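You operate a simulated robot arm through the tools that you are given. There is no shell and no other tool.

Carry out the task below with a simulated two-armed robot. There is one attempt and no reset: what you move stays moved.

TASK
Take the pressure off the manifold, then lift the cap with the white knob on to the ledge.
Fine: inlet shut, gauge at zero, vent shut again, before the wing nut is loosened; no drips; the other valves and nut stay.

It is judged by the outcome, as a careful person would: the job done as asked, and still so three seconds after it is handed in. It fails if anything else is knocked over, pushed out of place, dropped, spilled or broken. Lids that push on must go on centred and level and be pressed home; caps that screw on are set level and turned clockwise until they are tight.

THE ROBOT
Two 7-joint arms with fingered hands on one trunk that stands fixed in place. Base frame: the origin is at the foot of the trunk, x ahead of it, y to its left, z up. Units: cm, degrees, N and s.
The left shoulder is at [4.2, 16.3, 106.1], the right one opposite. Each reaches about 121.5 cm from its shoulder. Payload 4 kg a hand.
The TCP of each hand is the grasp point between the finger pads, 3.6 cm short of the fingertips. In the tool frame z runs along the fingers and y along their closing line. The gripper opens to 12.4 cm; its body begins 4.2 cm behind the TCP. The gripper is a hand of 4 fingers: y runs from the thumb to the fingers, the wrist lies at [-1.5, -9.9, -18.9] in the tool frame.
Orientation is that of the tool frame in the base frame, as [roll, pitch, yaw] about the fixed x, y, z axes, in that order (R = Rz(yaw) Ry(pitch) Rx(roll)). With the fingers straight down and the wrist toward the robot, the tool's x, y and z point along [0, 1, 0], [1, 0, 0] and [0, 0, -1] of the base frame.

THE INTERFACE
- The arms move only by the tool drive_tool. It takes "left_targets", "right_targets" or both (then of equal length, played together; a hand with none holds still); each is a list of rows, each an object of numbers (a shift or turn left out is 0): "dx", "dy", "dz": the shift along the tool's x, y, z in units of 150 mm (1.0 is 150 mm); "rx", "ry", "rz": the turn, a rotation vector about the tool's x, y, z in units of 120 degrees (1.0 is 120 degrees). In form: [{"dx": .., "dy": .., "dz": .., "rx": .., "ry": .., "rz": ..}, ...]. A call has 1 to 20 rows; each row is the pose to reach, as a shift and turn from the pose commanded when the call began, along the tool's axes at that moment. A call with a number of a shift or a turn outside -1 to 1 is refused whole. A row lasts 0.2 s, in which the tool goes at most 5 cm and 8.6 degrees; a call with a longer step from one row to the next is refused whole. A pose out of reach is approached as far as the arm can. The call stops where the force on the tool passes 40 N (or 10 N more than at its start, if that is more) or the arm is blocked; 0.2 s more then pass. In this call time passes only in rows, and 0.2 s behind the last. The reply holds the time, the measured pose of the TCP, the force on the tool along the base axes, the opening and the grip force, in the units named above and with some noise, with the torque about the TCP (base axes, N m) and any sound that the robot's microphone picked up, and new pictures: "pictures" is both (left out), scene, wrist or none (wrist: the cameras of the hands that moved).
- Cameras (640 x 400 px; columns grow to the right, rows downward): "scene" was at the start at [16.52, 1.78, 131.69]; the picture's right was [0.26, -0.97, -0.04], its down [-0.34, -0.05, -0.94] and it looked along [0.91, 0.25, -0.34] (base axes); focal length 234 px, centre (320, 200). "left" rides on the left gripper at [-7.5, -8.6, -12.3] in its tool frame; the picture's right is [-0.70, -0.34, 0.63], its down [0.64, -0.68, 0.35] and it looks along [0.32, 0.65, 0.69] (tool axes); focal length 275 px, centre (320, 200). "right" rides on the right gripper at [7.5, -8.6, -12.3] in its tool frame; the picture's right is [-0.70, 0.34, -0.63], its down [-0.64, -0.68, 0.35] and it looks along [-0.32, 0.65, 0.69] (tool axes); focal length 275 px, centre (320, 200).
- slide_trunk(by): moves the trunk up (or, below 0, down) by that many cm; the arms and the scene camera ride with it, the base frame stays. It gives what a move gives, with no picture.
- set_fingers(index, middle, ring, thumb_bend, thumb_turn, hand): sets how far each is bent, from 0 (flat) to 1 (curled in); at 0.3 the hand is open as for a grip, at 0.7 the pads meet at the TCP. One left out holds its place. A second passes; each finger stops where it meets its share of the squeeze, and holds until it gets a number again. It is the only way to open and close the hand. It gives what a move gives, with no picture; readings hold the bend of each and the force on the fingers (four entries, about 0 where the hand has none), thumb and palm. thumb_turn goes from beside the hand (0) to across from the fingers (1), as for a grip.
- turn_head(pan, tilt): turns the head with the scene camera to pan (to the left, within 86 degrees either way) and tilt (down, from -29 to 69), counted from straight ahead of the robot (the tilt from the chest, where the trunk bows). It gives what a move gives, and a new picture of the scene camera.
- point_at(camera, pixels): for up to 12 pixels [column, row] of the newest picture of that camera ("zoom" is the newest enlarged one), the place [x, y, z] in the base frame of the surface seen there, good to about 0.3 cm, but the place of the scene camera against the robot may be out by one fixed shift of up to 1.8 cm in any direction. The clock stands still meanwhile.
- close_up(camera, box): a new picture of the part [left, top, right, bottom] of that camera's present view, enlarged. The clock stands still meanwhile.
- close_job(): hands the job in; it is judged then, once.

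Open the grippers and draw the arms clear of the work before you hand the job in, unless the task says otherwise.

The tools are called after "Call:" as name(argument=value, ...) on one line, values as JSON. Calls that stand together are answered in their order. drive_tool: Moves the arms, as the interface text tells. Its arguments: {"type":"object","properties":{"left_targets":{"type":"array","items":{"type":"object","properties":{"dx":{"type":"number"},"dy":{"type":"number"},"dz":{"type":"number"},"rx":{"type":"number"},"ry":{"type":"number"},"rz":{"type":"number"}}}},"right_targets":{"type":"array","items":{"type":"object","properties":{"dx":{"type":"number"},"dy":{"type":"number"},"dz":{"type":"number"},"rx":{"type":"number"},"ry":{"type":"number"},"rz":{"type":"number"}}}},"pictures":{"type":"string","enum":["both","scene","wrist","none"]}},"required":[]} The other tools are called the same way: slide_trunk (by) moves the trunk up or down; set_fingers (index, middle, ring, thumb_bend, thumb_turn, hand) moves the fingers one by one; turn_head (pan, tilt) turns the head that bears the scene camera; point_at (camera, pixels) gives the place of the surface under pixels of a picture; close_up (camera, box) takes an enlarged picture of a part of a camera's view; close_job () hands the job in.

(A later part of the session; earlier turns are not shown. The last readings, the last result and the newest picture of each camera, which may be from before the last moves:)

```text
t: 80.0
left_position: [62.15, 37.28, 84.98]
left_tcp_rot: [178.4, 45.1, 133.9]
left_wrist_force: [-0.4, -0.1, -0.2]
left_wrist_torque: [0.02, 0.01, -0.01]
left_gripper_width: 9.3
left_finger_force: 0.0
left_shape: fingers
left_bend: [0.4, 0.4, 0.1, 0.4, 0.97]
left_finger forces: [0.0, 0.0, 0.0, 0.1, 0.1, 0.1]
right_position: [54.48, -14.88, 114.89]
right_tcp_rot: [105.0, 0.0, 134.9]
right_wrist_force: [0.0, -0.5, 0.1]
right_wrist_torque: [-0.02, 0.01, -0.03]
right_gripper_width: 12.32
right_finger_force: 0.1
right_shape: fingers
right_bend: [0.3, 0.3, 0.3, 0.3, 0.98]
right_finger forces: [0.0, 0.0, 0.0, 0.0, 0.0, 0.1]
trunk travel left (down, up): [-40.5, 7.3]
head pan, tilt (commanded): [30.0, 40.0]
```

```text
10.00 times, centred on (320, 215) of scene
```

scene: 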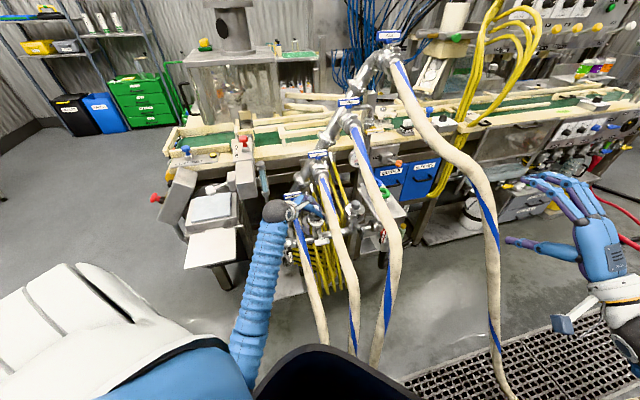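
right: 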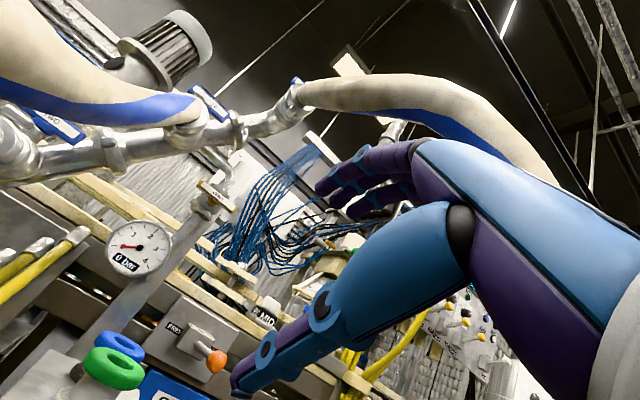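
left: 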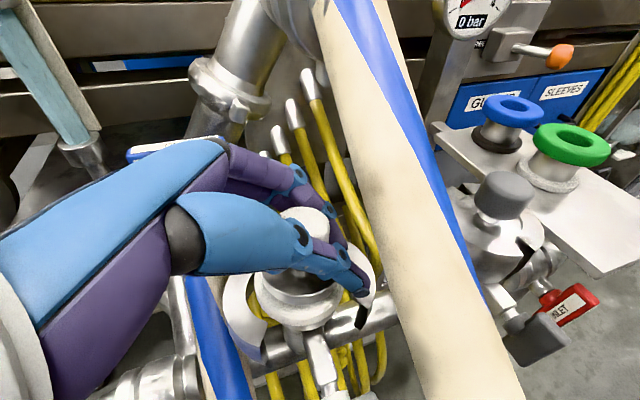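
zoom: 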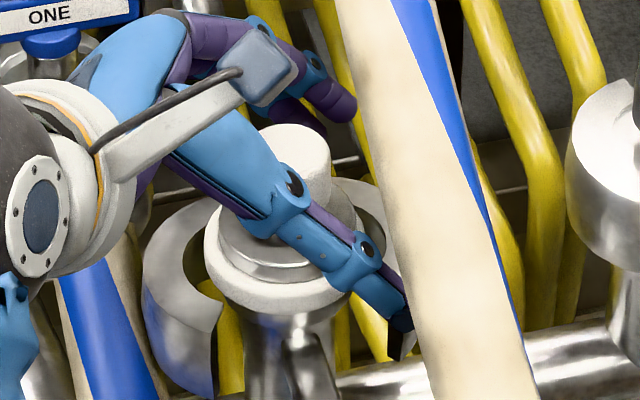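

Released; the cap rests on its gasket. I back the left hand straight out along its fingers and then away to the left.

Call:
drive_tool(left_targets=[{"dz": -0.12}, {"dz": -0.28}, {"dz": -0.48}, {"dz": -0.7}, {"dx": -0.05, "dz": -0.9}], pictures="both")

Call:
close_up(camera="scene", box=[290, 190, 350, 250])

```text
t: 81.2
left_position: [55.5, 43.74, 95.17]
left_tcp_rot: [178.7, 45.1, 134.3]
left_wrist_force: [0.0, -0.2, 0.9]
left_wrist_torque: [0.0, 0.01, 0.03]
left_gripper_width: 9.29
left_finger_force: 0.0
left_shape: fingers
left_bend: [0.4, 0.4, 0.1, 0.4, 0.97]
left_finger forces: [0.0, 0.0, 0.0, 0.0, 0.0, 0.0]
right_position: [54.42, -14.82, 114.93]
right_tcp_rot: [104.9, 0.0, 134.8]
right_wrist_force: [-0.3, -0.3, 0.0]
right_wrist_torque: [-0.01, -0.02, -0.01]
right_gripper_width: 12.34
right_finger_force: 0.1
right_shape: fingers
right_bend: [0.3, 0.3, 0.3, 0.3, 0.98]
right_finger forces: [0.0, 0.0, 0.0, 0.0, 0.0, 0.1]
trunk travel left (down, up): [-40.5, 7.3]
head pan, tilt (commanded): [30.0, 40.0]
```

scene: 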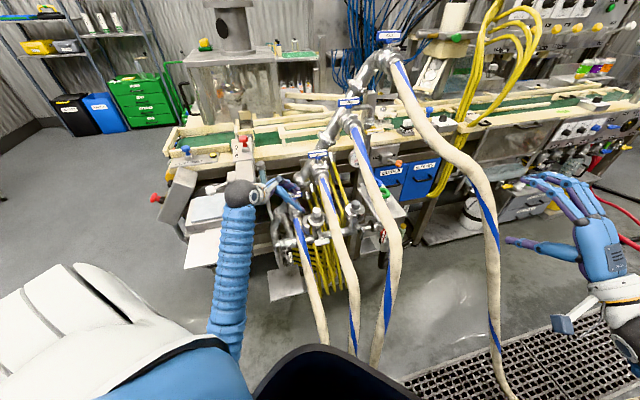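
left: 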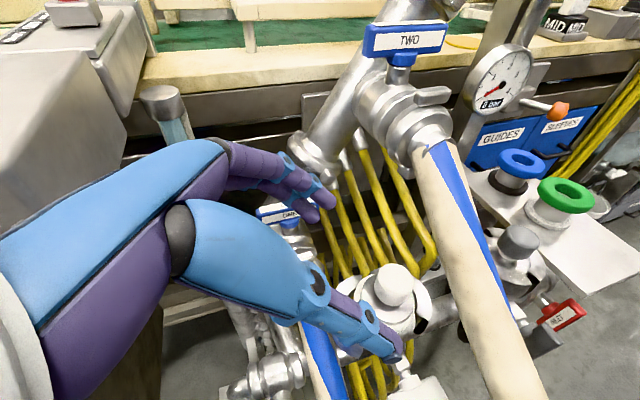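

```text
6.67 times, centred on (320, 220) of scene
```

zoom: 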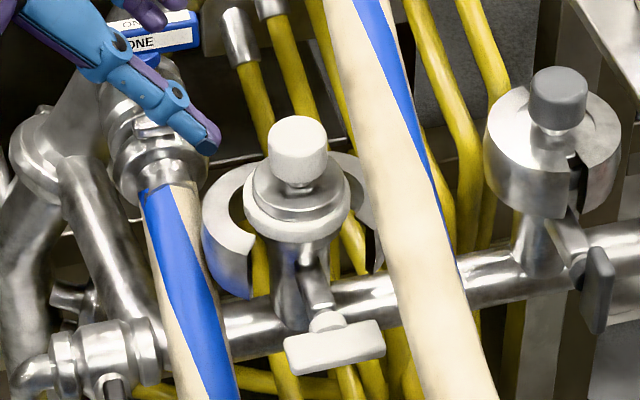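

The cap sits squarely on its seat. I take the left hand up and to the far left, out of the right arm's way.

Call:
drive_tool(left_targets=[{"dx": -0.14, "dz": -0.14}, {"dx": -0.28, "dz": -0.28}, {"dx": -0.42, "dz": -0.42}, {"dx": -0.566, "dz": -0.566}], pictures="none")

Call:
drive_tool(left_targets=[{"dx": 0.04, "dy": 0.07, "dz": -0.2}, {"dx": 0.08, "dy": 0.14, "dz": -0.45}, {"dx": 0.12, "dy": 0.21, "dz": -0.7}, {"dx": 0.16, "dy": 0.28, "dz": -0.93}], pictures="both")

```text
t: 82.2
left_position: [54.93, 43.64, 107.16]
left_tcp_rot: [178.6, 45.0, 134.1]
left_wrist_force: [1.1, 0.1, -1.0]
left_wrist_torque: [-0.03, -0.02, -0.02]
left_gripper_width: 9.31
left_finger_force: 0.0
left_shape: fingers
left_bend: [0.4, 0.4, 0.1, 0.4, 0.97]
left_finger forces: [0.1, 0.1, 0.1, 0.0, 0.0, 0.0]
right_position: [54.51, -14.81, 114.81]
right_tcp_rot: [105.0, 0.0, 134.8]
right_wrist_force: [0.9, 0.4, -0.3]
right_wrist_torque: [0.03, 0.01, -0.01]
right_gripper_width: 12.32
right_finger_force: 0.1
right_shape: fingers
right_bend: [0.3, 0.3, 0.3, 0.3, 0.98]
right_finger forces: [0.1, 0.0, 0.1, 0.0, 0.0, 0.1]
trunk travel left (down, up): [-40.5, 7.3]
head pan, tilt (commanded): [30.0, 40.0]
```

```text
t: 83.2
left_position: [49.69, 54.74, 115.25]
left_tcp_rot: [178.4, 45.0, 134.0]
left_wrist_force: [0.5, 0.8, -0.1]
left_wrist_torque: [-0.06, -0.03, 0.0]
left_gripper_width: 9.29
left_finger_force: 0.0
left_shape: fingers
left_bend: [0.4, 0.4, 0.1, 0.4, 0.97]
left_finger forces: [0.1, 0.0, 0.1, 0.1, 0.0, 0.0]
right_position: [54.48, -14.84, 114.87]
right_tcp_rot: [105.0, 0.0, 134.8]
right_wrist_force: [-0.1, 0.5, -0.1]
right_wrist_torque: [0.01, -0.02, -0.01]
right_gripper_width: 12.33
right_finger_force: 0.0
right_shape: fingers
right_bend: [0.3, 0.3, 0.3, 0.3, 0.98]
right_finger forces: [0.0, 0.1, 0.0, 0.0, 0.1, 0.1]
trunk travel left (down, up): [-40.5, 7.3]
head pan, tilt (commanded): [30.0, 40.0]
```

scene: 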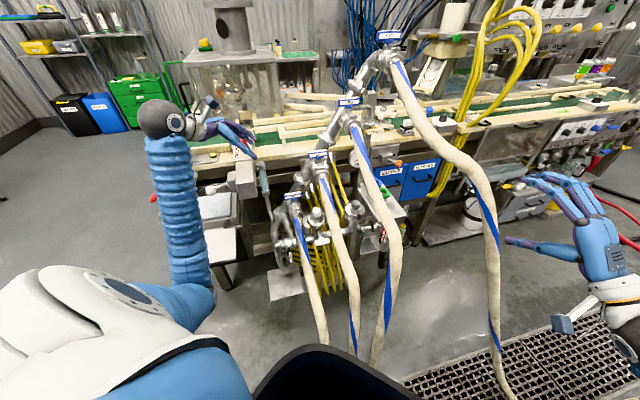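
left: 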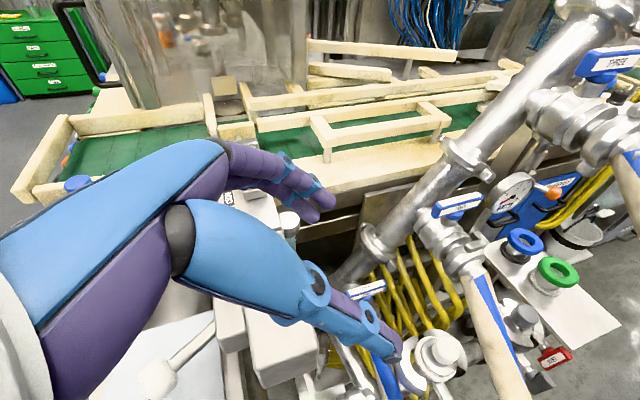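

Now the right arm. I raise it above hose FOUR's level and turn the hand to a down-left-leaning grasp orientation (closing line nearly sideways) before crossing over the hoses.

Call:
drive_tool(right_targets=[{"dx": 0.02, "dy": 0.24, "dz": 0.08}, {"dx": 0.05, "dy": 0.48, "dz": 0.17}, {"dx": 0.09, "dy": 0.72, "dz": 0.27}, {"dx": 0.141, "dy": 0.95, "dz": 0.38}, {"dx": 0.141, "dy": 0.95, "dz": 0.38, "rx": 0.05, "ry": -0.018, "rz": -0.04}, {"dx": 0.141, "dy": 0.95, "dz": 0.38, "rx": 0.1, "ry": -0.036, "rz": -0.08}, {"dx": 0.141, "dy": 0.95, "dz": 0.38, "rx": 0.15, "ry": -0.054, "rz": -0.12}, {"dx": 0.141, "dy": 0.95, "dz": 0.38, "rx": 0.2, "ry": -0.072, "rz": -0.16}, {"dx": 0.141, "dy": 0.95, "dz": 0.38, "rx": 0.25, "ry": -0.09, "rz": -0.2}, {"dx": 0.141, "dy": 0.95, "dz": 0.38, "rx": 0.3, "ry": -0.108, "rz": -0.24}, {"dx": 0.141, "dy": 0.95, "dz": 0.38, "rx": 0.35, "ry": -0.127, "rz": -0.28}, {"dx": 0.141, "dy": 0.95, "dz": 0.38, "rx": 0.4, "ry": -0.145, "rz": -0.32}, {"dx": 0.141, "dy": 0.95, "dz": 0.38, "rx": 0.45, "ry": -0.163, "rz": -0.36}, {"dx": 0.141, "dy": 0.95, "dz": 0.38, "rx": 0.501, "ry": -0.181, "rz": -0.401}], pictures="both")

```text
t: 86.2
left_position: [49.77, 54.89, 115.24]
left_tcp_rot: [178.6, 45.1, 134.2]
left_wrist_force: [0.4, 0.4, -0.2]
left_wrist_torque: [-0.03, 0.0, 0.0]
left_gripper_width: 9.33
left_finger_force: 0.0
left_shape: fingers
left_bend: [0.4, 0.4, 0.1, 0.4, 0.97]
left_finger forces: [0.1, 0.0, 0.0, 0.0, 0.1, 0.0]
right_position: [59.49, -6.82, 127.27]
right_tcp_rot: [-179.8, 45.1, 160.1]
right_wrist_force: [-0.7, -1.0, -0.5]
right_wrist_torque: [-0.05, -0.01, -0.04]
right_gripper_width: 12.31
right_finger_force: 0.0
right_shape: fingers
right_bend: [0.3, 0.3, 0.3, 0.3, 0.98]
right_finger forces: [0.0, 0.0, 0.0, 0.1, 0.0, 0.0]
trunk travel left (down, up): [-40.5, 7.3]
head pan, tilt (commanded): [30.0, 40.0]
```

scene: 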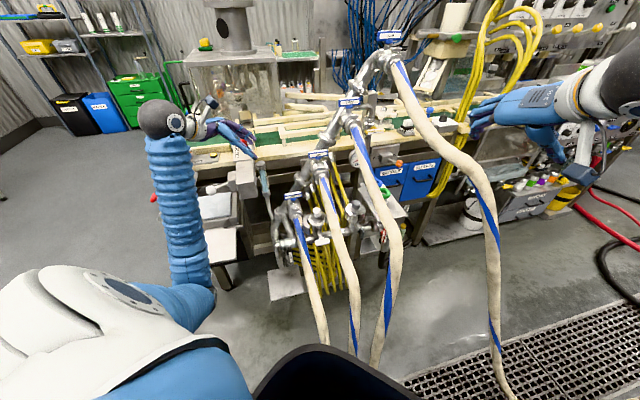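
right: 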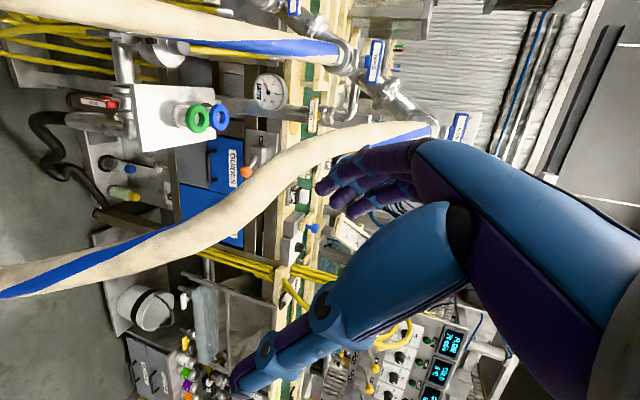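

The right hand has the grasp orientation at [59.5,-6.8,127.3]. I carry it left above the hoses.

Call:
drive_tool(right_targets=[{"dx": 0.075, "dy": 0.226, "dz": -0.077}, {"dx": 0.154, "dy": 0.453, "dz": -0.154}, {"dx": 0.23, "dy": 0.68, "dz": -0.23}, {"dx": 0.307, "dy": 0.906, "dz": -0.307}], pictures="none")

Call:
drive_tool(right_targets=[{"dx": 0.075, "dy": 0.226, "dz": -0.077}, {"dx": 0.154, "dy": 0.453, "dz": -0.154}, {"dx": 0.23, "dy": 0.68, "dz": -0.23}, {"dx": 0.307, "dy": 0.906, "dz": -0.307}], pictures="both")

```text
t: 87.2
left_position: [49.78, 54.95, 115.06]
left_tcp_rot: [178.5, 45.1, 134.1]
left_wrist_force: [0.6, -0.2, -0.9]
left_wrist_torque: [-0.02, -0.02, 0.02]
left_gripper_width: 9.3
left_finger_force: 0.1
left_shape: fingers
left_bend: [0.4, 0.4, 0.1, 0.4, 0.97]
left_finger forces: [0.0, 0.1, 0.1, 0.0, 0.0, 0.0]
right_position: [58.05, 8.07, 127.4]
right_tcp_rot: [180.0, 45.0, 160.0]
right_wrist_force: [0.2, -0.5, -0.1]
right_wrist_torque: [0.0, 0.01, -0.03]
right_gripper_width: 12.33
right_finger_force: 0.0
right_shape: fingers
right_bend: [0.3, 0.3, 0.3, 0.3, 0.98]
right_finger forces: [0.1, 0.0, 0.0, 0.0, 0.0, 0.0]
trunk travel left (down, up): [-40.5, 7.3]
head pan, tilt (commanded): [30.0, 40.0]
```

```text
t: 88.2
left_position: [49.93, 54.98, 115.03]
left_tcp_rot: [178.5, 45.2, 134.0]
left_wrist_force: [-0.8, 0.7, -0.4]
left_wrist_torque: [0.01, 0.03, -0.02]
left_gripper_width: 9.3
left_finger_force: 0.0
left_shape: fingers
left_bend: [0.4, 0.4, 0.1, 0.4, 0.97]
left_finger forces: [0.1, 0.0, 0.0, 0.1, 0.0, 0.0]
right_position: [56.56, 23.72, 126.86]
right_tcp_rot: [-180.0, 45.1, 159.9]
right_wrist_force: [0.4, 0.0, -0.6]
right_wrist_torque: [-0.04, 0.01, 0.01]
right_gripper_width: 12.31
right_finger_force: 0.1
right_shape: fingers
right_bend: [0.3, 0.3, 0.3, 0.3, 0.98]
right_finger forces: [0.0, 0.0, 0.0, 0.0, 0.1, 0.0]
trunk travel left (down, up): [-40.5, 7.3]
head pan, tilt (commanded): [30.0, 40.0]
```

scene: 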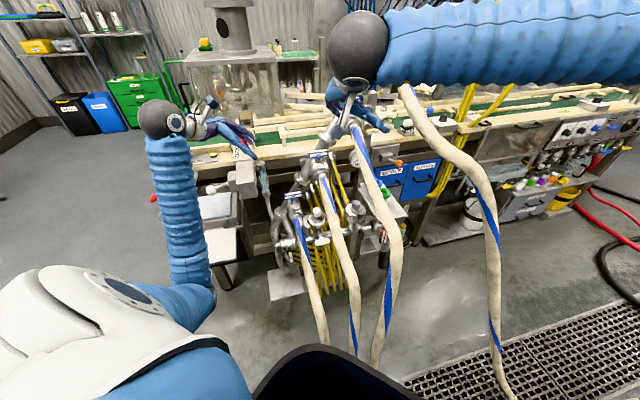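
right: 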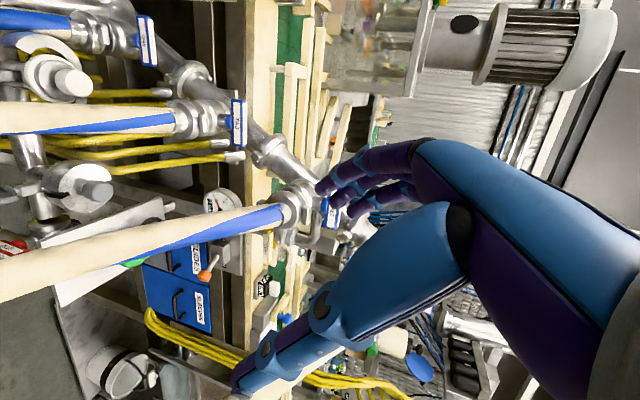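

The right forearm passes high above the hoses. I continue left and down while moving the left hand a bit further away.

Call:
drive_tool(right_targets=[{"dx": 0.18, "dy": 0.21, "dz": 0.025}, {"dx": 0.37, "dy": 0.43, "dz": 0.05}, {"dx": 0.56, "dy": 0.65, "dz": 0.077}, {"dx": 0.745, "dy": 0.863, "dz": 0.103}], left_targets=[{"dx": 0.02, "dy": 0.1, "dz": -0.11}, {"dx": 0.04, "dy": 0.19, "dz": -0.22}, {"dx": 0.059, "dy": 0.283, "dz": -0.34}, {"dx": 0.059, "dy": 0.283, "dz": -0.34}], pictures="both")

```text
t: 89.2
left_position: [49.62, 59.9, 118.07]
left_tcp_rot: [179.1, 45.3, 134.2]
left_wrist_force: [0.5, 0.0, -0.3]
left_wrist_torque: [0.03, 0.02, -0.02]
left_gripper_width: 9.29
left_finger_force: 0.1
left_shape: fingers
left_bend: [0.4, 0.4, 0.1, 0.4, 0.97]
left_finger forces: [0.0, 0.0, 0.0, 0.1, 0.0, 0.0]
right_position: [54.12, 37.22, 118.61]
right_tcp_rot: [179.6, 45.2, 159.6]
right_wrist_force: [0.0, -0.4, -0.2]
right_wrist_torque: [0.02, -0.02, 0.0]
right_gripper_width: 12.33
right_finger_force: 0.1
right_shape: fingers
right_bend: [0.3, 0.3, 0.3, 0.3, 0.98]
right_finger forces: [0.0, 0.1, 0.1, 0.0, 0.0, 0.0]
trunk travel left (down, up): [-40.5, 7.3]
head pan, tilt (commanded): [30.0, 40.0]
```

scene: 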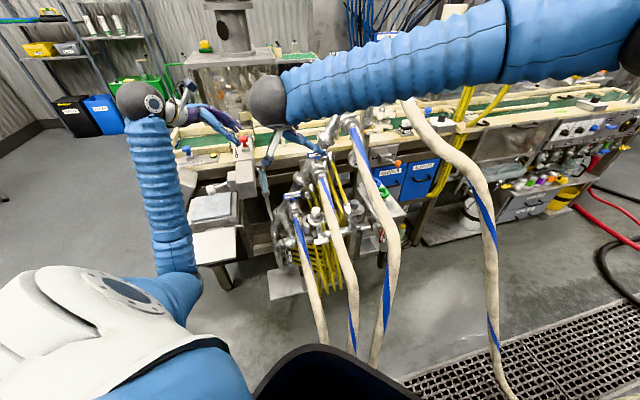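
right: 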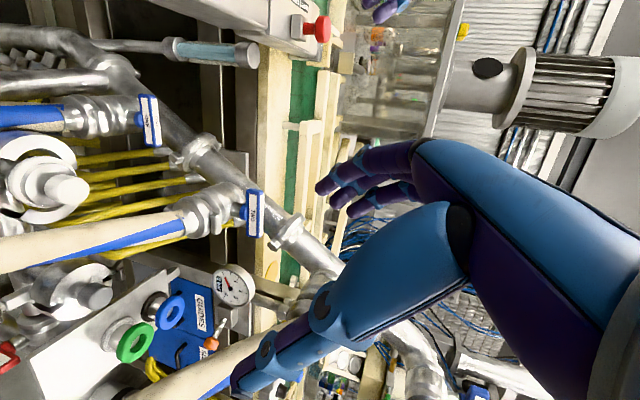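
left: 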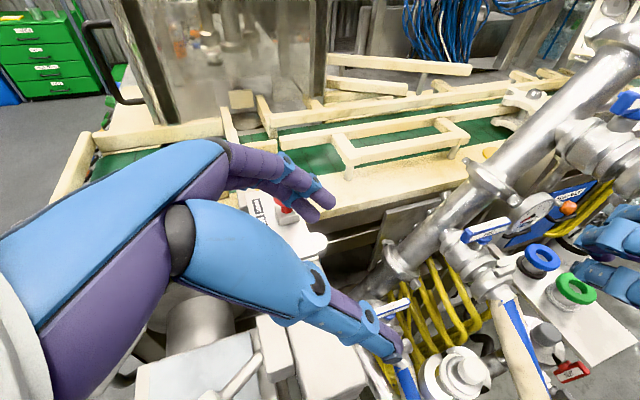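

The right hand is above the port's left side and sees the cap at (65,190). I set its fingers to a moderate opening and descend.

Call:
set_fingers(hand="right", index=0.4, middle=0.4, ring=0.1, thumb_bend=0.4)

Call:
drive_tool(right_targets=[{"dx": 0.162, "dy": 0.037, "dz": 0.168}, {"dx": 0.324, "dy": 0.074, "dz": 0.336}, {"dx": 0.486, "dy": 0.111, "dz": 0.504}, {"dx": 0.648, "dy": 0.148, "dz": 0.672}], pictures="both")

```text
t: 90.2
left_position: [49.44, 59.71, 118.19]
left_tcp_rot: [178.9, 45.1, 134.3]
left_wrist_force: [-0.1, 0.1, -0.3]
left_wrist_torque: [0.02, -0.03, 0.01]
left_gripper_width: 9.33
left_finger_force: 0.3
left_shape: fingers
left_bend: [0.4, 0.4, 0.1, 0.4, 0.97]
left_finger forces: [0.0, 0.0, 0.0, 0.0, 0.1, 0.1]
right_position: [54.17, 37.07, 118.72]
right_tcp_rot: [179.4, 45.1, 159.4]
right_wrist_force: [0.1, -0.3, 0.5]
right_wrist_torque: [-0.01, -0.02, -0.03]
right_gripper_width: 9.34
right_finger_force: 0.0
right_shape: fingers
right_bend: [0.4, 0.4, 0.1, 0.4, 0.98]
right_finger forces: [0.0, 0.1, 0.0, 0.0, 0.0, 0.0]
trunk travel left (down, up): [-40.5, 7.3]
head pan, tilt (commanded): [30.0, 40.0]
```

```text
t: 91.2
left_position: [49.56, 59.78, 118.31]
left_tcp_rot: [179.0, 45.2, 134.3]
left_wrist_force: [0.3, 0.6, 0.2]
left_wrist_torque: [0.0, 0.0, 0.01]
left_gripper_width: 9.32
left_finger_force: 0.0
left_shape: fingers
left_bend: [0.4, 0.4, 0.1, 0.4, 0.97]
left_finger forces: [0.1, 0.0, 0.0, 0.0, 0.0, 0.0]
right_position: [55.24, 39.19, 104.57]
right_tcp_rot: [179.5, 45.1, 159.5]
right_wrist_force: [-0.6, 0.2, 0.1]
right_wrist_torque: [-0.01, -0.03, 0.02]
right_gripper_width: 9.33
right_finger_force: 0.1
right_shape: fingers
right_bend: [0.4, 0.4, 0.1, 0.4, 0.98]
right_finger forces: [0.1, 0.0, 0.0, 0.0, 0.0, 0.0]
trunk travel left (down, up): [-40.5, 7.3]
head pan, tilt (commanded): [30.0, 40.0]
```

scene: 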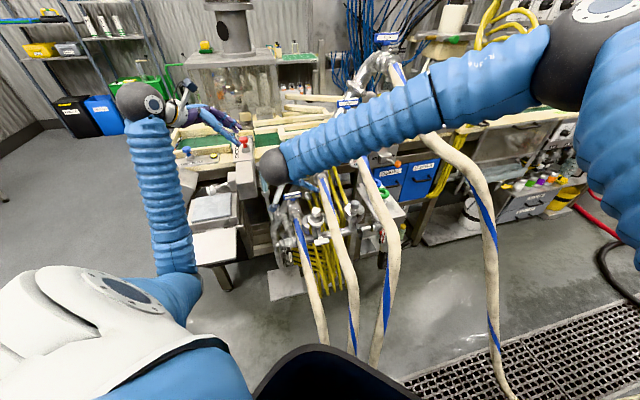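
right: 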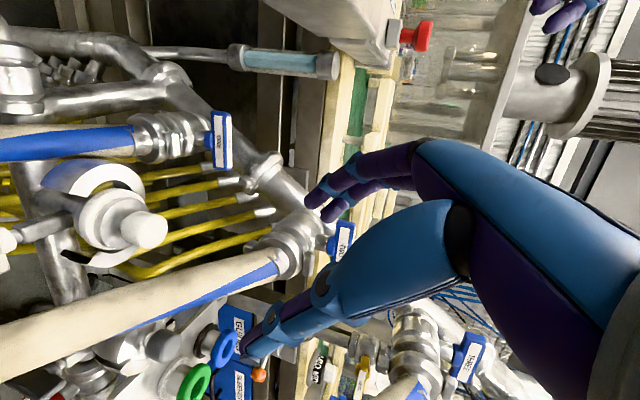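

The cap's knob shows at (145,230) in the right wrist view (image-right is up). I measure it and the nearby hose TWO.

Call:
close_up(camera="right", box=[40, 150, 280, 320])

Call:
point_at(camera="zoom", pixels=[[330, 190], [310, 180], [300, 215], [345, 175], [345, 205], [255, 200], [210, 150], [220, 240], [500, 300], [420, 330], [300, 340], [480, 240]])

```text
2.35 times, centred on (160, 235) of right
```

zoom: 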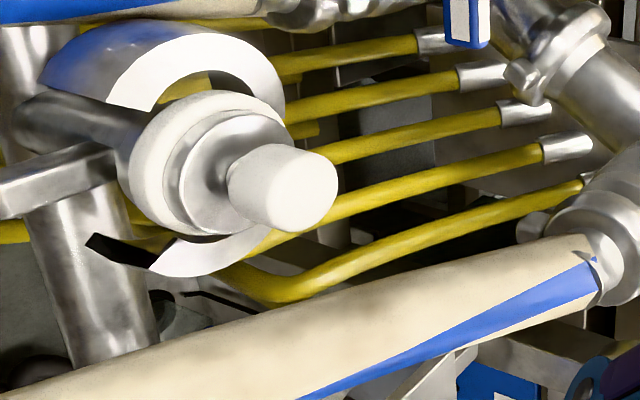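

```text
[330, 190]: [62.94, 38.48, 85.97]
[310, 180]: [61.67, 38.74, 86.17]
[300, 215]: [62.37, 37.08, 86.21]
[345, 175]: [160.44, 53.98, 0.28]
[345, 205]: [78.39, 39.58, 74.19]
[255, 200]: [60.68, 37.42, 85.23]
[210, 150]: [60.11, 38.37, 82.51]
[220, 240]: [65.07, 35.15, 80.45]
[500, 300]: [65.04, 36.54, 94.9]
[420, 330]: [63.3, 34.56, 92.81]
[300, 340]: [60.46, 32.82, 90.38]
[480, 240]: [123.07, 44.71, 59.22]
```

Knob centre ≈[62.3,38.15,85.2]. I go to the pre-grasp 8 cm back along the finger direction.

Call:
drive_tool(right_targets=[{"dx": 0.154, "dy": 0.024, "dz": 0.178}, {"dx": 0.308, "dy": 0.048, "dz": 0.356}, {"dx": 0.461, "dy": 0.072, "dz": 0.534}, {"dx": 0.615, "dy": 0.096, "dz": 0.712}], pictures="both")

Call:
close_up(camera="right", box=[150, 150, 400, 350])

```text
t: 92.2
left_position: [49.46, 59.69, 118.16]
left_tcp_rot: [178.8, 45.3, 134.1]
left_wrist_force: [-0.1, 0.7, 0.3]
left_wrist_torque: [0.02, 0.04, -0.01]
left_gripper_width: 9.31
left_finger_force: 0.2
left_shape: fingers
left_bend: [0.4, 0.4, 0.1, 0.4, 0.97]
left_finger forces: [0.0, 0.1, 0.0, 0.1, 0.1, 0.0]
right_position: [56.72, 40.2, 90.74]
right_tcp_rot: [179.4, 45.1, 159.5]
right_wrist_force: [0.7, 0.0, -0.3]
right_wrist_torque: [0.0, 0.03, -0.01]
right_gripper_width: 9.32
right_finger_force: 0.0
right_shape: fingers
right_bend: [0.4, 0.4, 0.1, 0.4, 0.98]
right_finger forces: [0.1, 0.0, 0.1, 0.0, 0.1, 0.0]
trunk travel left (down, up): [-40.5, 7.3]
head pan, tilt (commanded): [30.0, 40.0]
```

scene: 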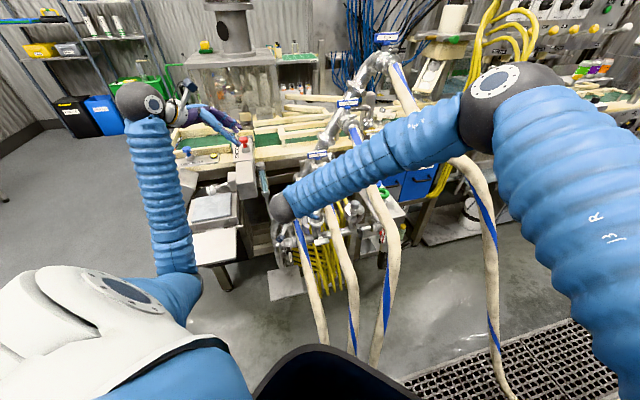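
right: 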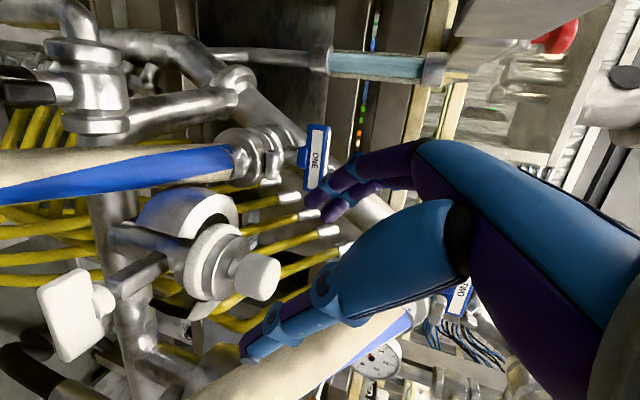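

```text
2.00 times, centred on (275, 250) of right
```

zoom: 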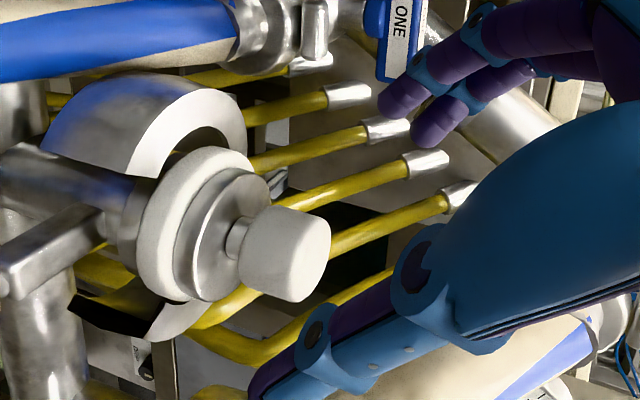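

I measure the knob, thumb tip and hose from this pose.

Call:
point_at(camera="zoom", pixels=[[300, 235], [270, 225], [275, 280], [320, 250], [310, 290], [240, 260], [385, 100], [430, 130], [265, 375], [310, 340], [450, 390], [215, 250]])

```text
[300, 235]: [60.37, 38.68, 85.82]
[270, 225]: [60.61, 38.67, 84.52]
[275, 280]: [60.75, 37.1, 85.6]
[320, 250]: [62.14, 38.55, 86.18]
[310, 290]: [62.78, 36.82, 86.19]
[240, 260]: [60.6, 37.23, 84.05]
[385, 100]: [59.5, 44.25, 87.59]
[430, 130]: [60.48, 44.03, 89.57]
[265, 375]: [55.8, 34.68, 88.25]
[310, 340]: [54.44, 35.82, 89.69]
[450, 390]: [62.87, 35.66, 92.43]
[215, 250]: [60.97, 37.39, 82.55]
```

Approach along the fingers to the knob.

Call:
drive_tool(right_targets=[{"dx": 0.006, "dy": -0.004, "dz": 0.18}, {"dx": 0.012, "dy": -0.008, "dz": 0.36}, {"dx": 0.015, "dy": -0.01, "dz": 0.45}, {"dx": 0.017, "dy": -0.011, "dz": 0.538}], pictures="both")

Call:
close_up(camera="right", box=[200, 150, 420, 350])

```text
t: 93.2
left_position: [49.41, 59.72, 118.39]
left_tcp_rot: [178.8, 45.2, 134.2]
left_wrist_force: [0.1, -0.6, -0.3]
left_wrist_torque: [-0.01, -0.05, -0.01]
left_gripper_width: 9.33
left_finger_force: 0.0
left_shape: fingers
left_bend: [0.4, 0.4, 0.1, 0.4, 0.97]
left_finger forces: [0.1, 0.1, 0.0, 0.1, 0.0, 0.0]
right_position: [61.95, 38.1, 84.66]
right_tcp_rot: [179.4, 45.2, 159.6]
right_wrist_force: [-0.1, -0.2, 0.1]
right_wrist_torque: [-0.01, 0.02, -0.01]
right_gripper_width: 9.32
right_finger_force: 0.2
right_shape: fingers
right_bend: [0.4, 0.4, 0.1, 0.4, 0.98]
right_finger forces: [0.0, 0.0, 0.1, 0.1, 0.0, 0.0]
trunk travel left (down, up): [-40.5, 7.3]
head pan, tilt (commanded): [30.0, 40.0]
```

scene: 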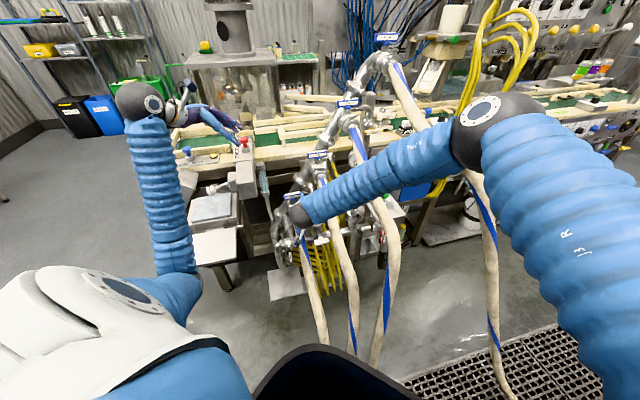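
right: 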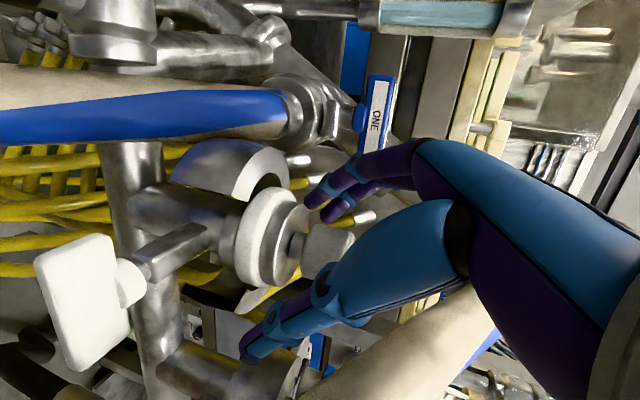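

```text
2.00 times, centred on (310, 250) of right
```

zoom: 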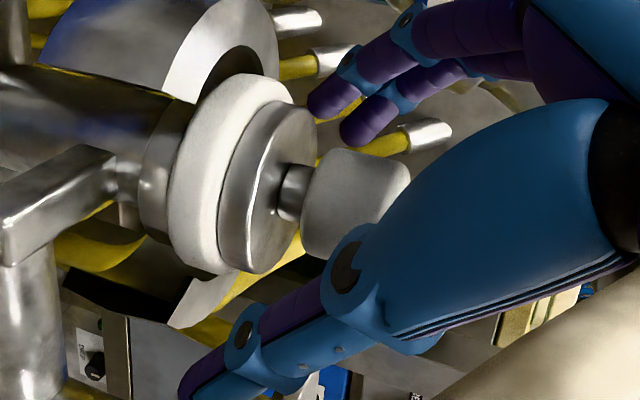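

The knob sits between fingers and thumb. I close in two steps to keep the cap from being dragged.

Call:
set_fingers(hand="right", index=0.54, middle=0.54, thumb_bend=0.54)

Call:
close_up(camera="right", box=[200, 150, 420, 350])

```text
t: 94.2
left_position: [49.4, 59.78, 118.31]
left_tcp_rot: [178.7, 45.1, 134.0]
left_wrist_force: [1.2, 0.0, 0.7]
left_wrist_torque: [-0.04, 0.0, -0.02]
left_gripper_width: 9.32
left_finger_force: 0.1
left_shape: fingers
left_bend: [0.4, 0.4, 0.1, 0.4, 0.97]
left_finger forces: [0.1, 0.0, 0.1, 0.1, 0.0, 0.0]
right_position: [61.81, 38.09, 84.71]
right_tcp_rot: [179.5, 45.1, 159.5]
right_wrist_force: [0.5, 0.8, 0.2]
right_wrist_torque: [0.0, 0.0, 0.03]
right_gripper_width: 5.11
right_finger_force: 0.6
right_shape: fingers
right_bend: [0.54, 0.54, 0.1, 0.54, 0.98]
right_finger forces: [0.4, 0.1, 0.0, 0.0, 0.1, 0.1]
trunk travel left (down, up): [-40.5, 7.3]
head pan, tilt (commanded): [30.0, 40.0]
```

```text
2.00 times, centred on (310, 250) of right
```

zoom: 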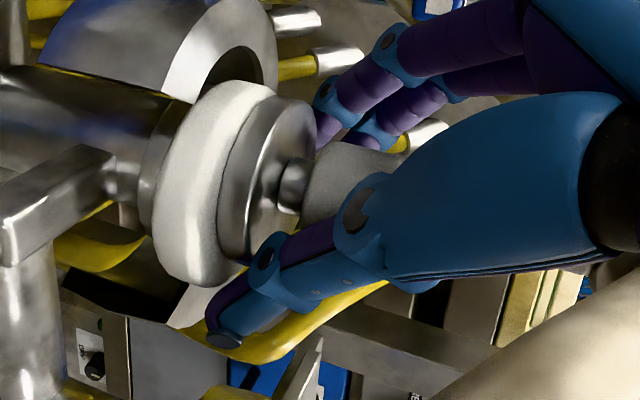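

Light first contact on the index. I continue closing.

Call:
set_fingers(hand="right", index=0.62, middle=0.62, thumb_bend=0.62)

Call:
close_up(camera="right", box=[200, 150, 420, 350])

```text
t: 95.2
left_position: [49.34, 59.72, 118.32]
left_tcp_rot: [178.7, 45.2, 134.0]
left_wrist_force: [0.1, -0.5, -0.4]
left_wrist_torque: [-0.01, 0.0, 0.01]
left_gripper_width: 9.32
left_finger_force: 0.1
left_shape: fingers
left_bend: [0.4, 0.4, 0.1, 0.4, 0.97]
left_finger forces: [0.1, 0.0, 0.0, 0.0, 0.0, 0.0]
right_position: [61.91, 38.05, 84.72]
right_tcp_rot: [179.4, 45.2, 159.5]
right_wrist_force: [1.1, -1.2, 3.3]
right_wrist_torque: [0.04, -0.13, -0.01]
right_gripper_width: 4.56
right_finger_force: 8.6
right_shape: fingers
right_bend: [0.56, 0.62, 0.1, 0.59, 0.98]
right_finger forces: [7.3, 0.0, 0.1, 0.0, 9.0, 0.0]
trunk travel left (down, up): [-40.5, 7.3]
head pan, tilt (commanded): [30.0, 40.0]
```

```text
2.00 times, centred on (310, 250) of right
```

zoom: 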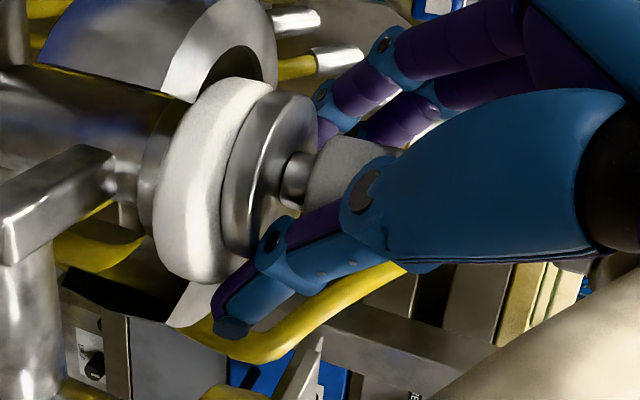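

Index and thumb hold (7–9 N); the middle has not touched. I tighten all three as with the left hand, which gave a firm, level hold.

Call:
set_fingers(hand="right", index=0.72, middle=0.8, thumb_bend=0.75)

Call:
close_up(camera="right", box=[200, 150, 420, 350])

```text
t: 96.2
left_position: [49.46, 59.71, 118.37]
left_tcp_rot: [178.7, 45.1, 134.0]
left_wrist_force: [-0.1, -0.2, -0.2]
left_wrist_torque: [-0.01, -0.04, 0.02]
left_gripper_width: 9.32
left_finger_force: 0.0
left_shape: fingers
left_bend: [0.4, 0.4, 0.1, 0.4, 0.97]
left_finger forces: [0.1, 0.1, 0.1, 0.1, 0.0, 0.0]
right_position: [61.92, 38.17, 84.77]
right_tcp_rot: [179.4, 45.1, 159.5]
right_wrist_force: [1.5, -2.0, 5.7]
right_wrist_torque: [-0.13, -0.08, -0.05]
right_gripper_width: 4.14
right_finger_force: 28.2
right_shape: fingers
right_bend: [0.52, 0.77, 0.1, 0.64, 0.97]
right_finger forces: [11.9, 13.7, 0.0, 0.1, 30.0, 0.0]
trunk travel left (down, up): [-40.5, 7.3]
head pan, tilt (commanded): [30.0, 40.0]
```

```text
2.00 times, centred on (310, 250) of right
```

zoom: 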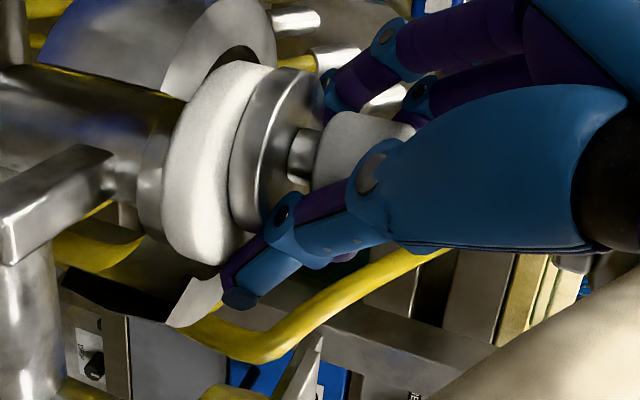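

The thumb's push seems to have slid the cap (and gasket) a little to the left. I check with the scene camera and measure.

Call:
close_up(camera="scene", box=[285, 180, 345, 240])

Call:
close_up(camera="left", box=[400, 290, 560, 400])

Call:
close_up(camera="right", box=[260, 160, 360, 300])

```text
6.67 times, centred on (315, 210) of scene
```

zoom: 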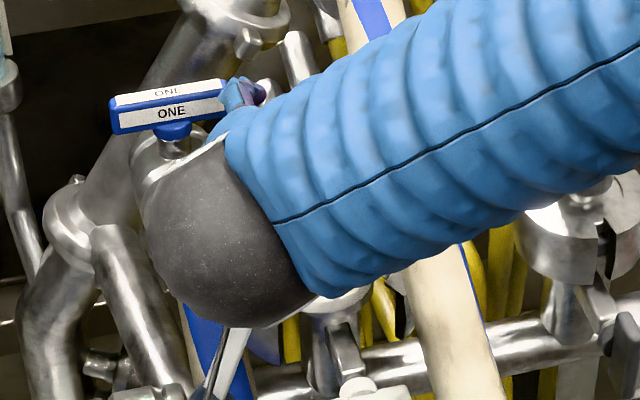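

```text
3.64 times, centred on (480, 345) of left
```

zoom: 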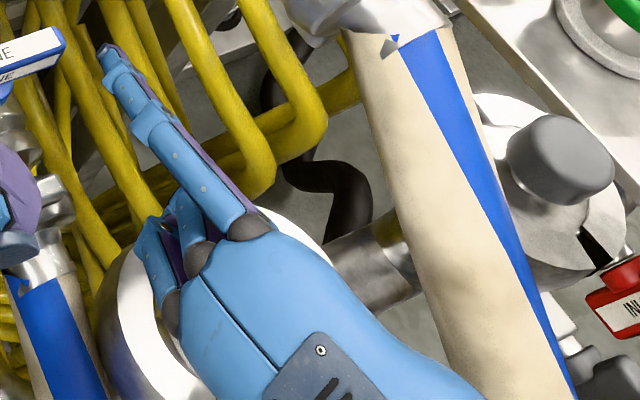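

```text
2.86 times, centred on (310, 230) of right
```

zoom: 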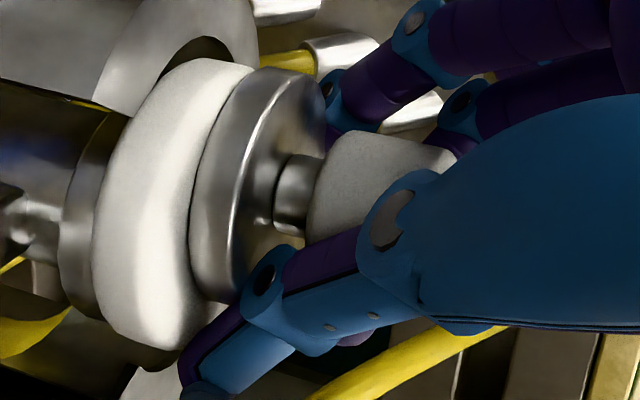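

I measure points along the gasket's and ferrule's sides to see any offset.

Call:
point_at(camera="zoom", pixels=[[185, 75], [150, 120], [130, 180], [120, 240], [125, 300], [150, 345], [110, 130], [85, 190], [75, 250], [85, 300], [270, 90], [215, 270]])

```text
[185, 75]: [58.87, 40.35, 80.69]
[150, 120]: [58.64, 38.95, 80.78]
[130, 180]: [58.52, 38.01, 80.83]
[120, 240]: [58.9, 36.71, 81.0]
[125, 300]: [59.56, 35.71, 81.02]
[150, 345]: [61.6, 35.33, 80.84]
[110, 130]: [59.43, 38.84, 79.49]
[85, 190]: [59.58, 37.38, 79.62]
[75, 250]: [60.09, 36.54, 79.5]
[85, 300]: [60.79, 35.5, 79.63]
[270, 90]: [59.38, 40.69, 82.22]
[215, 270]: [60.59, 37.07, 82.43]
```

The cap and gasket were dragged about 0.9 cm toward the robot by the closing fingers. I slide the cap back +0.9 cm in x, keeping light contact so the gasket follows, and re-measure.

Call:
drive_tool(right_targets=[{"dx": -0.012, "dy": 0.007, "dz": 0.015}, {"dx": -0.024, "dy": 0.014, "dz": 0.03}, {"dx": -0.036, "dy": 0.02, "dz": 0.045}], pictures="wrist")

Call:
close_up(camera="right", box=[260, 160, 360, 300])

Call:
point_at(camera="zoom", pixels=[[185, 75], [150, 120], [130, 180], [120, 240], [125, 300], [150, 345], [110, 130], [85, 190], [75, 250], [85, 300], [270, 90], [215, 270]])

```text
t: 97.0
left_position: [49.28, 59.71, 118.45]
left_tcp_rot: [178.7, 45.3, 134.1]
left_wrist_force: [-0.7, 0.2, 0.1]
left_wrist_torque: [0.04, 0.0, -0.02]
left_gripper_width: 9.31
left_finger_force: 0.0
left_shape: fingers
left_bend: [0.4, 0.4, 0.1, 0.4, 0.97]
left_finger forces: [0.0, 0.0, 0.0, 0.0, 0.1, 0.2]
right_position: [62.79, 38.21, 84.69]
right_tcp_rot: [179.5, 45.1, 159.7]
right_wrist_force: [-9.1, -2.4, 12.5]
right_wrist_torque: [-0.21, 0.23, -0.12]
right_gripper_width: 3.95
right_finger_force: 26.0
right_shape: fingers
right_bend: [0.53, 0.78, 0.1, 0.64, 0.97]
right_finger forces: [9.6, 11.5, 0.1, 0.1, 30.6, 0.0]
trunk travel left (down, up): [-40.5, 7.3]
head pan, tilt (commanded): [30.0, 40.0]
```

right: 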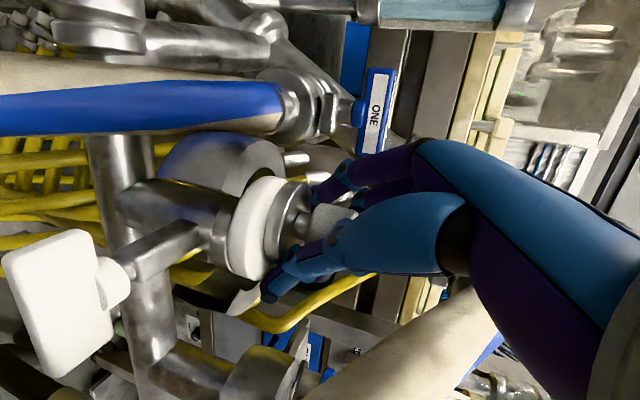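

```text
2.86 times, centred on (310, 230) of right
```

zoom: 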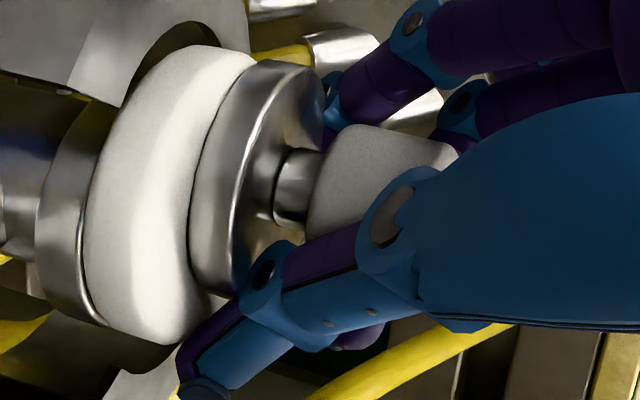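

```text
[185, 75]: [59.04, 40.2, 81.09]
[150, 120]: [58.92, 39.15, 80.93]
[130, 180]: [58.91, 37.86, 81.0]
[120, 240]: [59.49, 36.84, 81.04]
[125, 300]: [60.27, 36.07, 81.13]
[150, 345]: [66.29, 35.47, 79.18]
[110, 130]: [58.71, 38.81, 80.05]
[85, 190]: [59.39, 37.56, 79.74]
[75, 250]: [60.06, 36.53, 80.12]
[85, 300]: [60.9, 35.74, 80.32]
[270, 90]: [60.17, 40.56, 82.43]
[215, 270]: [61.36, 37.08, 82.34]
```

The gasket is now about 0.8 cm left of centre. I slide the cap right along the manifold direction, still in light contact, so the gasket follows back.

Call:
drive_tool(right_targets=[{"dx": -0.015, "dy": -0.011, "dz": 0.015}, {"dx": -0.03, "dy": -0.022, "dz": 0.03}, {"dx": -0.044, "dy": -0.034, "dz": 0.044}], pictures="wrist")

Call:
close_up(camera="right", box=[260, 160, 360, 300])

Call:
point_at(camera="zoom", pixels=[[185, 75], [150, 120], [130, 180], [120, 240], [125, 300], [160, 330], [85, 190], [75, 250], [85, 300], [270, 90], [215, 270]])

```text
t: 97.8
left_position: [49.21, 59.71, 118.49]
left_tcp_rot: [178.5, 45.3, 134.0]
left_wrist_force: [-0.2, 0.6, 0.0]
left_wrist_torque: [0.02, 0.02, -0.01]
left_gripper_width: 9.3
left_finger_force: 0.1
left_shape: fingers
left_bend: [0.4, 0.4, 0.1, 0.4, 0.97]
left_finger forces: [0.0, 0.0, 0.0, 0.0, 0.0, 0.0]
right_position: [63.41, 37.4, 84.64]
right_tcp_rot: [179.3, 45.2, 159.5]
right_wrist_force: [-5.5, 8.9, 20.1]
right_wrist_torque: [0.24, 0.08, 0.05]
right_gripper_width: 3.64
right_finger_force: 25.1
right_shape: fingers
right_bend: [0.52, 0.79, 0.1, 0.65, 0.97]
right_finger forces: [11.7, 13.7, 0.1, 0.0, 24.9, 0.0]
trunk travel left (down, up): [-40.5, 7.3]
head pan, tilt (commanded): [30.0, 40.0]
```

right: 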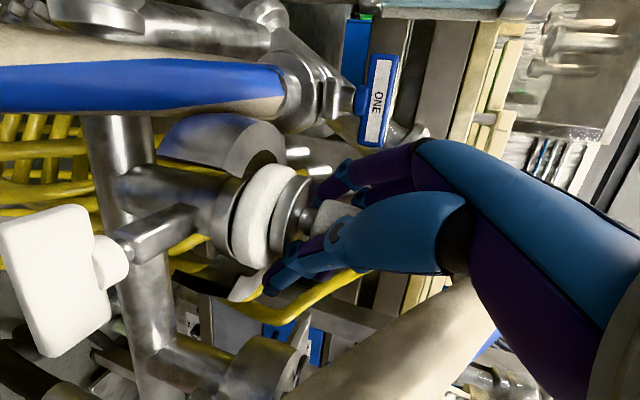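

```text
2.86 times, centred on (310, 230) of right
```

zoom: 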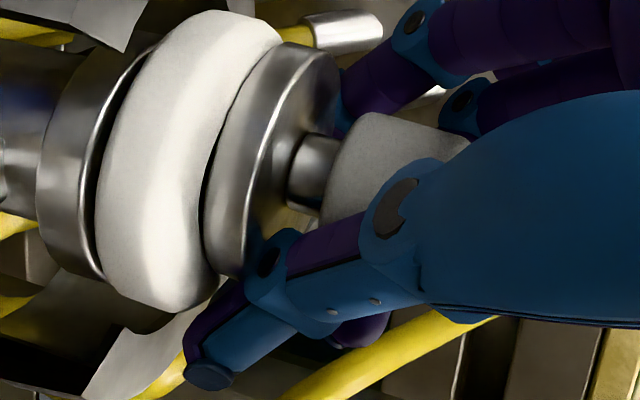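

```text
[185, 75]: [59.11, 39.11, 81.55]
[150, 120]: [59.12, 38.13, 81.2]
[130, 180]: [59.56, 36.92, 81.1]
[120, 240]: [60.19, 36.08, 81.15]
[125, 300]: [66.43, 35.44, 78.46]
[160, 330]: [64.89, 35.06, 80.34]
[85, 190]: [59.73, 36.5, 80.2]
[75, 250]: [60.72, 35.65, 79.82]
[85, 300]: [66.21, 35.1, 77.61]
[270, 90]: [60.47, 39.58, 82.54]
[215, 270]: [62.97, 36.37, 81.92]
```

Better: the offset is down to about 0.35 cm. One more small slide to the right.

Call:
drive_tool(right_targets=[{"dx": -0.012, "dy": -0.011, "dz": 0.009}, {"dx": -0.025, "dy": -0.023, "dz": 0.016}], pictures="wrist")

Call:
close_up(camera="right", box=[250, 140, 370, 300])

Call:
point_at(camera="zoom", pixels=[[215, 70], [175, 110], [150, 160], [135, 220], [145, 270], [115, 130], [100, 180], [100, 230], [110, 265], [170, 300], [280, 90], [240, 250]])

```text
t: 98.4
left_position: [49.27, 59.82, 118.5]
left_tcp_rot: [178.6, 45.2, 134.1]
left_wrist_force: [1.3, 0.2, 0.8]
left_wrist_torque: [-0.01, -0.05, -0.02]
left_gripper_width: 9.31
left_finger_force: 0.1
left_shape: fingers
left_bend: [0.4, 0.4, 0.1, 0.4, 0.97]
left_finger forces: [0.0, 0.1, 0.1, 0.0, 0.0, 0.0]
right_position: [63.84, 36.78, 84.7]
right_tcp_rot: [179.4, 45.2, 159.4]
right_wrist_force: [0.3, 9.2, 11.9]
right_wrist_torque: [0.24, -0.02, -0.01]
right_gripper_width: 3.52
right_finger_force: 25.0
right_shape: fingers
right_bend: [0.52, 0.79, 0.1, 0.66, 0.96]
right_finger forces: [13.5, 14.9, 0.1, 0.1, 22.2, 0.1]
trunk travel left (down, up): [-40.5, 7.3]
head pan, tilt (commanded): [30.0, 40.0]
```

right: 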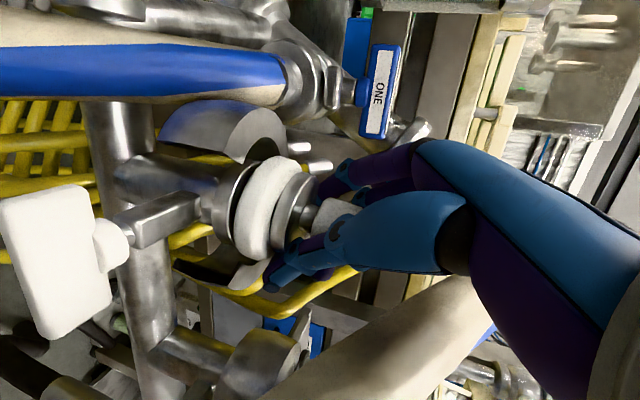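

```text
2.50 times, centred on (310, 220) of right
```

zoom: 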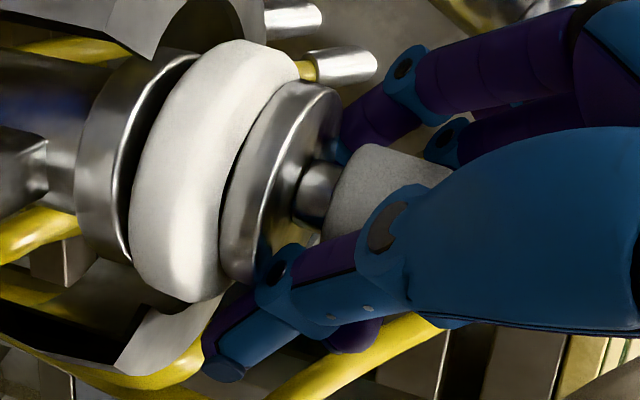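

```text
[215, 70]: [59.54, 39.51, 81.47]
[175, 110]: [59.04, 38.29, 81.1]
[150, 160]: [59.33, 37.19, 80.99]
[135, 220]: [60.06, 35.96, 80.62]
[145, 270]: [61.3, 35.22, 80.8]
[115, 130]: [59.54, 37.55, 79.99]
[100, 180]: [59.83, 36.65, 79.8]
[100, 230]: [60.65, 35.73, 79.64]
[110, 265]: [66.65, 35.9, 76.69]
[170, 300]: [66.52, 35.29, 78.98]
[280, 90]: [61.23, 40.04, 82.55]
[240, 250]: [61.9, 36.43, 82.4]
```

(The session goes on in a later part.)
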